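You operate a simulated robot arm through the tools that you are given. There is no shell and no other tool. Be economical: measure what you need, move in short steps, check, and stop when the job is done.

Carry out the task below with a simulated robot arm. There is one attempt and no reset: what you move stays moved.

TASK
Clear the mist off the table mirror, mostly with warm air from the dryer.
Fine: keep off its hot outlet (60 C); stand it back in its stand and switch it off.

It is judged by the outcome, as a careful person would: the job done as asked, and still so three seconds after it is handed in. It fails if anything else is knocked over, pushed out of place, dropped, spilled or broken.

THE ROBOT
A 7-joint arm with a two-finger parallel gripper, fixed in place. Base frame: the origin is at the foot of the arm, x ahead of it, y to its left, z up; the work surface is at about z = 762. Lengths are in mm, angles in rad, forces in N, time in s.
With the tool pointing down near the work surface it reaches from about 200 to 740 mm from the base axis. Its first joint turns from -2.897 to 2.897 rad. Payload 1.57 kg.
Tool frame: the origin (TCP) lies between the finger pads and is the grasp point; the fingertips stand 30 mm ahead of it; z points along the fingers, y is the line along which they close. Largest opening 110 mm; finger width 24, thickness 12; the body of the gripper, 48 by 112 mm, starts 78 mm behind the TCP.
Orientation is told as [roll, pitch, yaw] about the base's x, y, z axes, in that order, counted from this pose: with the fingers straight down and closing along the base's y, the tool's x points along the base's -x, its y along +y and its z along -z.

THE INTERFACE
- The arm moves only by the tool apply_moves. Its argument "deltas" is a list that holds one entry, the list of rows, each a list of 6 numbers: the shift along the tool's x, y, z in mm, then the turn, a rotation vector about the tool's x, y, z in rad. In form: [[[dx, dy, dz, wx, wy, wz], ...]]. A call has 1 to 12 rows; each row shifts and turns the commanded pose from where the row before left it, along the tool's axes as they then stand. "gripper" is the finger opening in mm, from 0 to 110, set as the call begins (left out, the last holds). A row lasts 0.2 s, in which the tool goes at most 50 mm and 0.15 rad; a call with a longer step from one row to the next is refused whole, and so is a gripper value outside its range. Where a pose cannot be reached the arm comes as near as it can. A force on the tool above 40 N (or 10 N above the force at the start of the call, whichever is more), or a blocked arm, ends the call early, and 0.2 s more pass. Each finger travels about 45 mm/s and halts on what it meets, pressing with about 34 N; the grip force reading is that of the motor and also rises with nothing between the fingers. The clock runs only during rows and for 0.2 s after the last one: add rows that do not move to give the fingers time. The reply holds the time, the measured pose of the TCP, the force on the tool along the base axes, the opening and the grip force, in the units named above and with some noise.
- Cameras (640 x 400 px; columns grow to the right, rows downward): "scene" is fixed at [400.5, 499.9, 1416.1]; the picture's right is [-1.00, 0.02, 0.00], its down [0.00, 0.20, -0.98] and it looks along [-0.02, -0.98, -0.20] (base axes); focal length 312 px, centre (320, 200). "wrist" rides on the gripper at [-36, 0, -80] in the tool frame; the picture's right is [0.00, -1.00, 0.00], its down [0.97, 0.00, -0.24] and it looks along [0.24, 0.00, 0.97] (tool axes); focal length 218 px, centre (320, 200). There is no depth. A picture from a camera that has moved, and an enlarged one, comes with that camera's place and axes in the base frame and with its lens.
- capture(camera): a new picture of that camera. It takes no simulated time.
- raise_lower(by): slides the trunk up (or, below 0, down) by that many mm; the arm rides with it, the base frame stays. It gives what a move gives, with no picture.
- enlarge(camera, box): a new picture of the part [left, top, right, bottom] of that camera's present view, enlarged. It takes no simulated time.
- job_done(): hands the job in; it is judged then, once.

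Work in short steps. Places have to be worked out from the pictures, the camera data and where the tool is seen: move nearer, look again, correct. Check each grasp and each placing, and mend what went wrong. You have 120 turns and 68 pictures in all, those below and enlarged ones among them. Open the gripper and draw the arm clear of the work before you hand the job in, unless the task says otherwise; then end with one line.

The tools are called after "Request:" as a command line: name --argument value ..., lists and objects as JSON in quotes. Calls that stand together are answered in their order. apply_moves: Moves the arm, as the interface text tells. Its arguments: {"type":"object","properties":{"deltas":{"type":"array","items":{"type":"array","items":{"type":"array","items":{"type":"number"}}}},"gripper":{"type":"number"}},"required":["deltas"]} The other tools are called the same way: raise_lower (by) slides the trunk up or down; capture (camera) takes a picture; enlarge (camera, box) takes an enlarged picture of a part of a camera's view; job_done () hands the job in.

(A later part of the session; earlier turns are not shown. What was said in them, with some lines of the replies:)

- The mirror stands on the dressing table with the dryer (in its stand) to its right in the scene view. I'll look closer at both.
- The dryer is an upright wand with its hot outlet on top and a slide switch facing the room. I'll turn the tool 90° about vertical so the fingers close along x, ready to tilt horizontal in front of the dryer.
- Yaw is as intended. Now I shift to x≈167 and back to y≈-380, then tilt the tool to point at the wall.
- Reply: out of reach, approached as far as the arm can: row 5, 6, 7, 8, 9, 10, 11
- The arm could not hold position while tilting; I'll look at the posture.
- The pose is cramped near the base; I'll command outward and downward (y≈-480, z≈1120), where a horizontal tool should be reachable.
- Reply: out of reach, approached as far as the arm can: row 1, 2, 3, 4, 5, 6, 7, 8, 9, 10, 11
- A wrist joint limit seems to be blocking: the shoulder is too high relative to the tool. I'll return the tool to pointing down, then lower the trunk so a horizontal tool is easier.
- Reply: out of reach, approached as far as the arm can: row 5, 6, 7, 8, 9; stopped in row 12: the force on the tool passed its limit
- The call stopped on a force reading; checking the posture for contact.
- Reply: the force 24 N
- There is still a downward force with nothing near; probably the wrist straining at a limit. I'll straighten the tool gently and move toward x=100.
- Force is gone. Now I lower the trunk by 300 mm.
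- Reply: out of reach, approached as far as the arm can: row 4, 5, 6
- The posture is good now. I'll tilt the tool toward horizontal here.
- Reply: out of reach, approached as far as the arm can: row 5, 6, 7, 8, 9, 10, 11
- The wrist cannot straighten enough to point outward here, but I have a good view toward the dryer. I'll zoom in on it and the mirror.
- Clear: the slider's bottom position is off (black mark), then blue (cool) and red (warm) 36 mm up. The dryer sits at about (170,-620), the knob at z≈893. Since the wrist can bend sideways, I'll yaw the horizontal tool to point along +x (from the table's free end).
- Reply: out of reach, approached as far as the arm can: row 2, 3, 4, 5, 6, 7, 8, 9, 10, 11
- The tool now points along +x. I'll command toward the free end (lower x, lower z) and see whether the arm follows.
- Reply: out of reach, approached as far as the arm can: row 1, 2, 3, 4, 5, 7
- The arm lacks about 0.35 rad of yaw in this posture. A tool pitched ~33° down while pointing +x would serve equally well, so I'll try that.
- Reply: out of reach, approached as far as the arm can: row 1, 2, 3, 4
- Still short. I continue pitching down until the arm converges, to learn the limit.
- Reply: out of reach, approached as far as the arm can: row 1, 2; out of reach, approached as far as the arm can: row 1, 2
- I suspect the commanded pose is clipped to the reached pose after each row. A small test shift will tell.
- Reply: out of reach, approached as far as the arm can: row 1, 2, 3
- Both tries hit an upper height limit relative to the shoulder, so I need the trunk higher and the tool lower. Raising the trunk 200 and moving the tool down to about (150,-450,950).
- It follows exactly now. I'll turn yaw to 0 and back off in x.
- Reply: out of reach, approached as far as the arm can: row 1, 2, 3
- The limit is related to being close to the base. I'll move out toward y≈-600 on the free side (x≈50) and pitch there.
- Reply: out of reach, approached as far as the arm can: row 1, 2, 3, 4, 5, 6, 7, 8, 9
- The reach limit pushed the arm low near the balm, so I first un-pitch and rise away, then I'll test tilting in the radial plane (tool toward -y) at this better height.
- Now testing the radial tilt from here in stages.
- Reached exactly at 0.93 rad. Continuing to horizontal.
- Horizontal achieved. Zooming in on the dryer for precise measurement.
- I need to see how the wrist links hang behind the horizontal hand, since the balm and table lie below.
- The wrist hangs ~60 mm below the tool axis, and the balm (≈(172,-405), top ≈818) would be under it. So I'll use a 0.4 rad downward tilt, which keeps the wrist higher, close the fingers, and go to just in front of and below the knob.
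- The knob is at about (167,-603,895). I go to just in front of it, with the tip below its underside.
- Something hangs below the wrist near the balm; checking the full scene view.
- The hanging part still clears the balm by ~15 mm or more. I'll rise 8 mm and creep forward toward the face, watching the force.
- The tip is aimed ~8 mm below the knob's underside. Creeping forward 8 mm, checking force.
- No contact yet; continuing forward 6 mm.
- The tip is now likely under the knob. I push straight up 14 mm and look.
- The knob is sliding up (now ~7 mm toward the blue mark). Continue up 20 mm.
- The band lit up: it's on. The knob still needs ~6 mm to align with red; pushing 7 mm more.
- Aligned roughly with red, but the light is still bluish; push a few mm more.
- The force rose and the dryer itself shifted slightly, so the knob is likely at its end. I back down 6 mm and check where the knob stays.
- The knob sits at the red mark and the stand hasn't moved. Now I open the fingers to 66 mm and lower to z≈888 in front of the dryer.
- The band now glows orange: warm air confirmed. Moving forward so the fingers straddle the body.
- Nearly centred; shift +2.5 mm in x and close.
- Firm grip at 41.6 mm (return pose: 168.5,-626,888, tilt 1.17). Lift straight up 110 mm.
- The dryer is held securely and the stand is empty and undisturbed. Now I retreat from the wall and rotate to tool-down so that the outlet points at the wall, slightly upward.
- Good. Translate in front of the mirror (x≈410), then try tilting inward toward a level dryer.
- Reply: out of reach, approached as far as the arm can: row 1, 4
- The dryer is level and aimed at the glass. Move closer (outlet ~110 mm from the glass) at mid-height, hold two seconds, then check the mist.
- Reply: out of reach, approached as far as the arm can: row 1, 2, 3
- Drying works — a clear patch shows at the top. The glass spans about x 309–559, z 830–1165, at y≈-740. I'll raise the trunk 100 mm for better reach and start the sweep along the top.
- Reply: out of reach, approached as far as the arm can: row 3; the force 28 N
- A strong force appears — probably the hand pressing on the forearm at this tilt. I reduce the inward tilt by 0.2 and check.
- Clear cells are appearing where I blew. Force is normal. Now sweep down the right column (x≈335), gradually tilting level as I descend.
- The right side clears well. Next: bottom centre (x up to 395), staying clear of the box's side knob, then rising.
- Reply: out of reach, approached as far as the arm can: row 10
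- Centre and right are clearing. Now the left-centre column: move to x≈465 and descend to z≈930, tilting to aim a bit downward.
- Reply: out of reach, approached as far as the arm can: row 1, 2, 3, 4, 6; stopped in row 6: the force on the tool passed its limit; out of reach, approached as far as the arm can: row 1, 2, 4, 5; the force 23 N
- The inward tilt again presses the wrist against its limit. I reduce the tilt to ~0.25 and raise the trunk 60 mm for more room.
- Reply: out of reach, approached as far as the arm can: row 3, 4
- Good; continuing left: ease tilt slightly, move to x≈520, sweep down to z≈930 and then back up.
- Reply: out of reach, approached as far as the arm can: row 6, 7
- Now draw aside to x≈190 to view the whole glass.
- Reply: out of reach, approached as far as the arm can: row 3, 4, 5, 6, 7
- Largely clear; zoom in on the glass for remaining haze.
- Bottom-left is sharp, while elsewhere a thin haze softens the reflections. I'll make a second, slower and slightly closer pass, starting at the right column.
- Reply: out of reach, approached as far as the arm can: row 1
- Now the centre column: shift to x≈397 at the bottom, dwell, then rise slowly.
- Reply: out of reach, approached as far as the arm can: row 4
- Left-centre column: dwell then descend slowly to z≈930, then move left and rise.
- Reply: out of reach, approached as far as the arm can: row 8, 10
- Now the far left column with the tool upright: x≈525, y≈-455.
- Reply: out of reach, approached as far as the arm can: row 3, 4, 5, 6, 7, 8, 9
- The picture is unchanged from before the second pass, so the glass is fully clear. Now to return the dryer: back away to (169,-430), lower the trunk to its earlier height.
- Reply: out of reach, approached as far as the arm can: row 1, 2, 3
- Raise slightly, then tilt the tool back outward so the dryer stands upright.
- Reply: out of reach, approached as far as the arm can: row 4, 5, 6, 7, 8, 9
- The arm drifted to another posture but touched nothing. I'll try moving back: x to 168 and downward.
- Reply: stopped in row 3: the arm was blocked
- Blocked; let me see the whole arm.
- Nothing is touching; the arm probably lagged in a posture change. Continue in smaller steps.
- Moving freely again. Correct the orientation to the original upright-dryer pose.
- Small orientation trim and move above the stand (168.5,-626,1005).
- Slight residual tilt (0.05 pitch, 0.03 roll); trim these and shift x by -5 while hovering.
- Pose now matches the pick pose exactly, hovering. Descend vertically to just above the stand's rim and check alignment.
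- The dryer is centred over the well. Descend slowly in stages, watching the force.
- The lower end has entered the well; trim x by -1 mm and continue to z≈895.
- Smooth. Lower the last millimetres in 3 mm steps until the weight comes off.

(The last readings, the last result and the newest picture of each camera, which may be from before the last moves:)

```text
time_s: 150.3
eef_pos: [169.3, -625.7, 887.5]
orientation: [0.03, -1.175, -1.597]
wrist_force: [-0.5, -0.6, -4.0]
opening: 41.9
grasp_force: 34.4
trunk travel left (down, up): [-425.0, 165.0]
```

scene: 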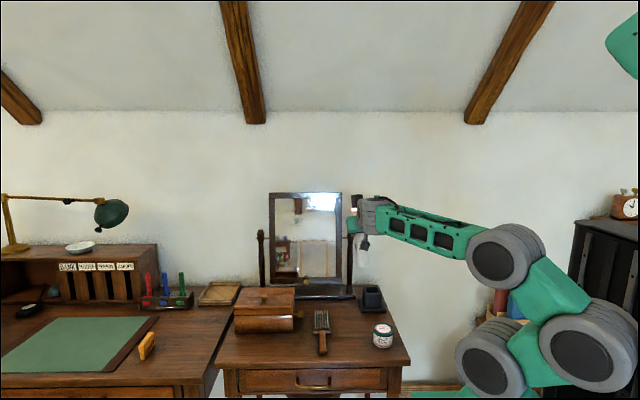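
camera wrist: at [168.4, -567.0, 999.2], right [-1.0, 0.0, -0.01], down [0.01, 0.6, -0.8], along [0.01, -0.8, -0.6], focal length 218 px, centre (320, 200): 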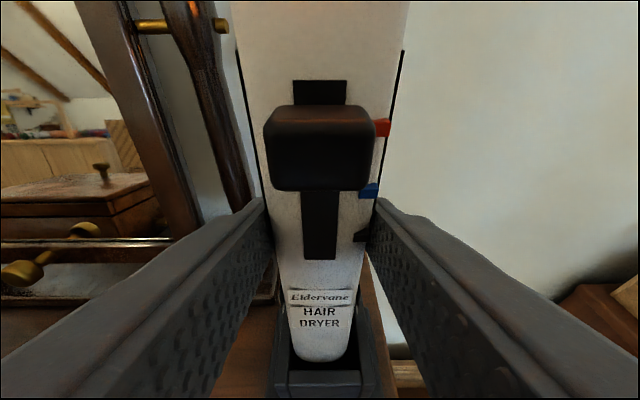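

Request:
apply_moves --deltas '[[[1.8, 0, 0.8, 0, 0, 0], [0, 0, 0, 0, 0, 0]]]'

Request:
apply_moves --deltas '[[[1.8, 0, 0.8, 0, 0, 0], [0, 0, 0, 0, 0, 0]]]'

```text
time_s: 150.9
eef_pos: [169.9, -626.4, 886.5]
orientation: [0.031, -1.174, -1.597]
wrist_force: [0.1, 0.3, -4.6]
opening: 42.1
grasp_force: 34.2
trunk travel left (down, up): [-425.0, 165.0]
```

```text
time_s: 151.5
eef_pos: [169.0, -625.9, 886.6]
orientation: [0.032, -1.178, -1.598]
wrist_force: [0.3, 0.4, 3.8]
opening: 41.4
grasp_force: 34.3
trunk travel left (down, up): [-425.0, 165.0]
```

Seated: the force turned upward. Open the fingers.

Request:
apply_moves --deltas '[[[0, 0, 0, 0, 0, 0], [0, 0, 0, 0, 0, 0], [0, 0, 0, 0, 0, 0], [0, 0, 0, 0, 0, 0]]]' --gripper 66

Request:
apply_moves --deltas '[[[5.85, 0, -13.8, 0, 0, 0], [5.85, 0, -13.8, 0, 0, 0], [5.85, 0, -13.8, 0, 0, 0], [5.85, 0, -13.8, 0, 0, 0], [0, 0, 0, 0, 0, 0]]]'

Request:
capture --camera "wrist"

```text
time_s: 152.5
eef_pos: [170.2, -626.0, 884.1]
orientation: [0.03, -1.175, -1.597]
wrist_force: [-0.2, 0.6, -0.4]
opening: 66.0
grasp_force: 0.0
trunk travel left (down, up): [-425.0, 165.0]
```

```text
time_s: 153.7
eef_pos: [171.6, -565.7, 885.5]
orientation: [0.029, -1.175, -1.597]
wrist_force: [0.3, 0.2, 0.7]
opening: 65.6
grasp_force: 0.1
trunk travel left (down, up): [-425.0, 165.0]
```

```text
9 pictures are left
camera wrist: at [168.9, -507.4, 949.6], right [-1.0, 0.0, -0.01], down [0.01, 0.6, -0.8], along [0.01, -0.8, -0.6], focal length 218 px, centre (320, 200)
```

wrist: 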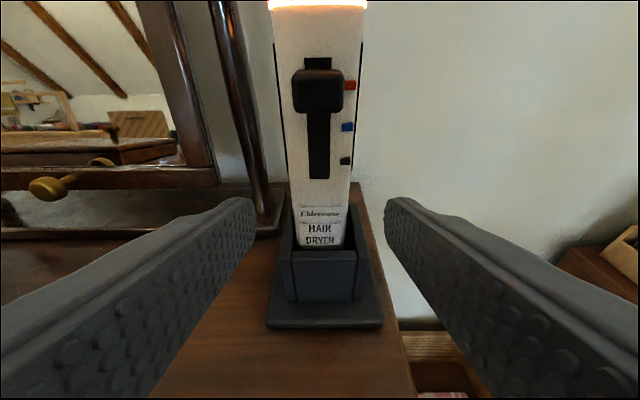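

The dryer stands in its stand, knob at red. To switch off I'll pinch the knob from both sides and draw it down, keeping well below the hot outlet. First rise to knob height with fingers at 46 mm.

Request:
apply_moves --deltas '[[[-13, 0, -5.5, 0, 0, 0], [-13, 0, -5.5, 0, 0, 0], [-13, 0, -5.4, 0, 0, 0], [-12.6, 0, -5.4, 0, 0, 0], [0, 0, 0, 0, 0, 0]]]' --gripper 46

Request:
apply_moves --deltas '[[[-2.9, 0, 6.9, 0, 0, 0], [-2.9, 0, 6.9, 0, 0, 0], [0, 0, 0, 0, 0, 0]]]'

Request:
capture --camera "wrist"

```text
time_s: 154.9
eef_pos: [168.7, -565.7, 939.3]
orientation: [0.029, -1.176, -1.597]
wrist_force: [-0.2, -0.8, -0.3]
opening: 46.0
grasp_force: 0.0
trunk travel left (down, up): [-425.0, 165.0]
```

```text
time_s: 155.7
eef_pos: [168.7, -581.0, 940.0]
orientation: [0.031, -1.176, -1.601]
wrist_force: [0.2, 1.0, 0.1]
opening: 46.2
grasp_force: 0.0
trunk travel left (down, up): [-425.0, 165.0]
```

```text
8 pictures are left
camera wrist: at [167.5, -521.9, 1004.0], right [-1.0, 0.0, -0.01], down [0.01, 0.6, -0.8], along [0.01, -0.8, -0.6], focal length 218 px, centre (320, 200)
```

wrist: 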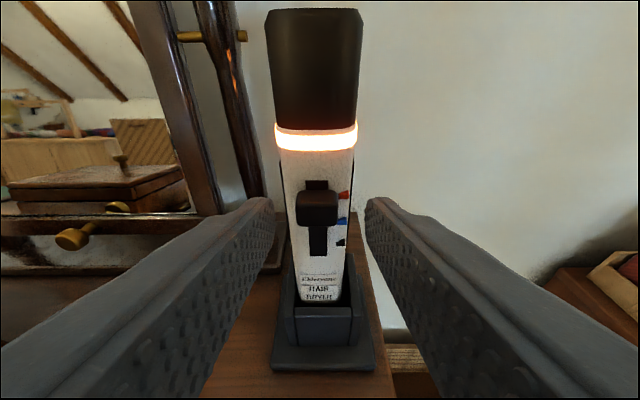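

Well placed around the knob. Close gently onto it.

Request:
apply_moves --deltas '[[[-0.6, 0.5, 1.4, 0, 0, 0], [0, 0, 0, 0, 0, 0], [0, 0, 0, 0, 0, 0], [0, 0, 0, 0, 0, 0]]]' --gripper 16

```text
time_s: 156.7
eef_pos: [169.9, -583.7, 940.2]
orientation: [0.031, -1.174, -1.596]
wrist_force: [1.2, -0.8, -0.5]
opening: 20.3
grasp_force: 34.3
trunk travel left (down, up): [-425.0, 165.0]
```

Knob pinched (20 mm). Draw it down 37 mm.

Request:
apply_moves --deltas '[[[3.7, 0, 1.56, 0, 0, 0], [3.7, 0, 1.56, 0, 0, 0], [3.7, 0, 1.56, 0, 0, 0], [3.7, 0, 1.56, 0, 0, 0], [3.7, 0, 1.56, 0, 0, 0], [3.7, 0, 1.56, 0, 0, 0], [3.7, 0, 1.56, 0, 0, 0], [3.7, 0, 1.56, 0, 0, 0], [3.7, 0, 1.56, 0, 0, 0], [0, 0, 0, 0, 0, 0]]]'

Request:
capture --camera "wrist"

```text
time_s: 158.9
eef_pos: [170.1, -582.6, 902.5]
orientation: [0.03, -1.172, -1.597]
wrist_force: [-0.3, 0.2, 1.0]
opening: 20.4
grasp_force: 33.9
trunk travel left (down, up): [-425.0, 165.0]
```

```text
7 pictures are left
camera wrist: at [168.0, -523.5, 968.1], right [-1.0, 0.0, -0.01], down [0.01, 0.6, -0.8], along [0.01, -0.8, -0.6], focal length 218 px, centre (320, 200)
```

wrist: 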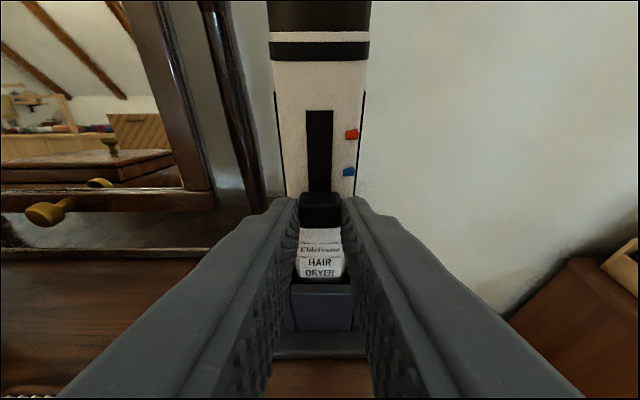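

The band is dark: it's off. Open and retreat straight back.

Request:
apply_moves --deltas '[[[0, 0, 0, 0, 0, 0], [0, 0, 0, 0, 0, 0], [0, 0, 0, 0, 0, 0], [0, 0, 0, 0, 0, 0]]]' --gripper 50

Request:
apply_moves --deltas '[[[2, 0, -18, 0, 0, 0], [2, 0, -18, 0, 0, 0], [0, 0, -18, 0, 0, 0], [-8, 0, -18, 0, 0, 0], [-15, 0, -18, 0, 0, 0], [-20, 0, -18, 0, 0, 0], [-20, 0, -10, 0, 0, 0], [0, 0, 0, 0, 0, 0]]]'

Request:
capture --camera "wrist"

Request:
capture --camera "scene"

```text
time_s: 159.9
eef_pos: [168.5, -583.1, 903.1]
orientation: [0.029, -1.176, -1.597]
wrist_force: [-0.3, 0.7, -0.8]
opening: 49.9
grasp_force: 0.0
trunk travel left (down, up): [-425.0, 165.0]
```

```text
time_s: 161.7
eef_pos: [168.8, -494.9, 1005.1]
orientation: [0.029, -1.174, -1.599]
wrist_force: [-0.2, -0.2, 0.4]
opening: 50.1
grasp_force: 0.0
trunk travel left (down, up): [-425.0, 165.0]
```

```text
6 pictures are left
camera wrist: at [167.7, -436.1, 1069.7], right [-1.0, 0.0, -0.01], down [0.01, 0.6, -0.8], along [0.01, -0.8, -0.6], focal length 218 px, centre (320, 200)
```

wrist: 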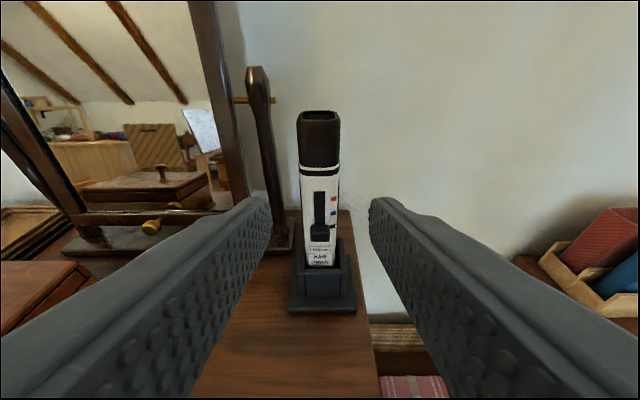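

```text
5 pictures are left
```

scene: 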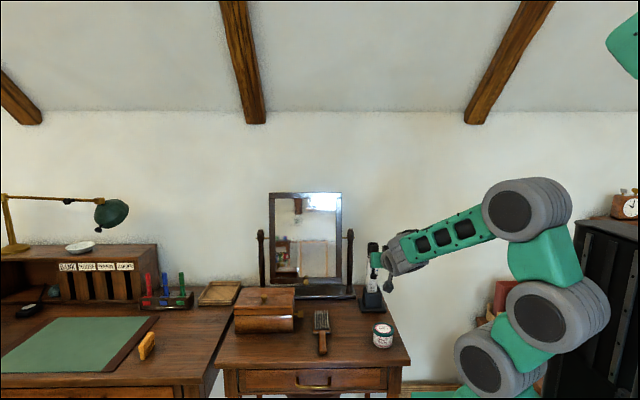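

Everything is in place. I raise the arm clear with the trunk and take a final check of mirror and dryer.

Request:
raise_lower --by 130

Request:
enlarge --camera "scene" --box '[250, 180, 410, 360]'

Request:
enlarge --camera "scene" --box '[265, 188, 350, 288]'

```text
time_s: 163.3
eef_pos: [168.9, -494.9, 1134.7]
orientation: [0.03, -1.174, -1.595]
wrist_force: [0.4, 0.4, 0.0]
opening: 49.9
grasp_force: 0.0
trunk travel left (down, up): [-555.0, 35.0]
```

```text
2.22 times, centred on (330, 270) of scene
camera zoom: at [400.5, 499.9, 1416.1], right [-1.0, 0.02, 0.0], down [0.0, 0.2, -0.98], along [-0.02, -0.98, -0.2], focal length 694 px, centre (298, 44)
```

zoom: 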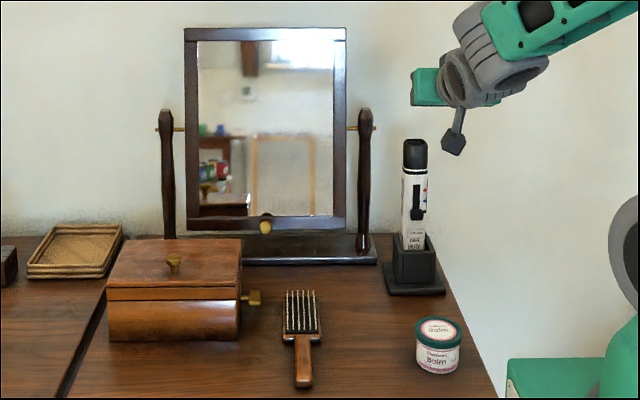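

```text
4.00 times, centred on (308, 238) of scene
camera zoom: at [400.5, 499.9, 1416.1], right [-1.0, 0.02, 0.0], down [0.0, 0.2, -0.98], along [-0.02, -0.98, -0.2], focal length 1249 px, centre (370, 48)
```

zoom: 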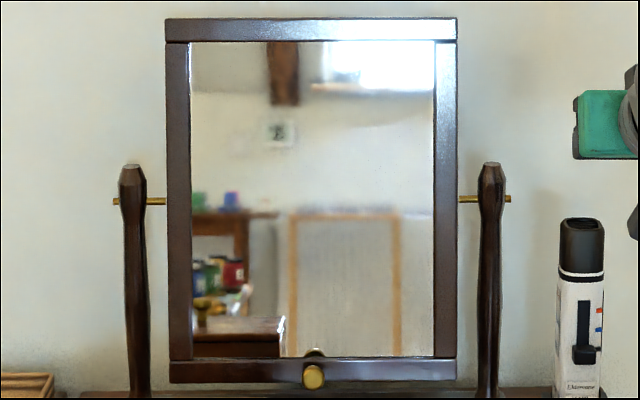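

The mirror is clear, the dryer is off in its stand, everything else is undisturbed, and the arm is clear with the gripper open. Handing in.

Request:
job_done

```text
The job is handed in.
```

The mirror is clear of mist, dried only with the dryer's warm setting; the dryer is back in its stand and switched off, and nothing else on the table was moved.
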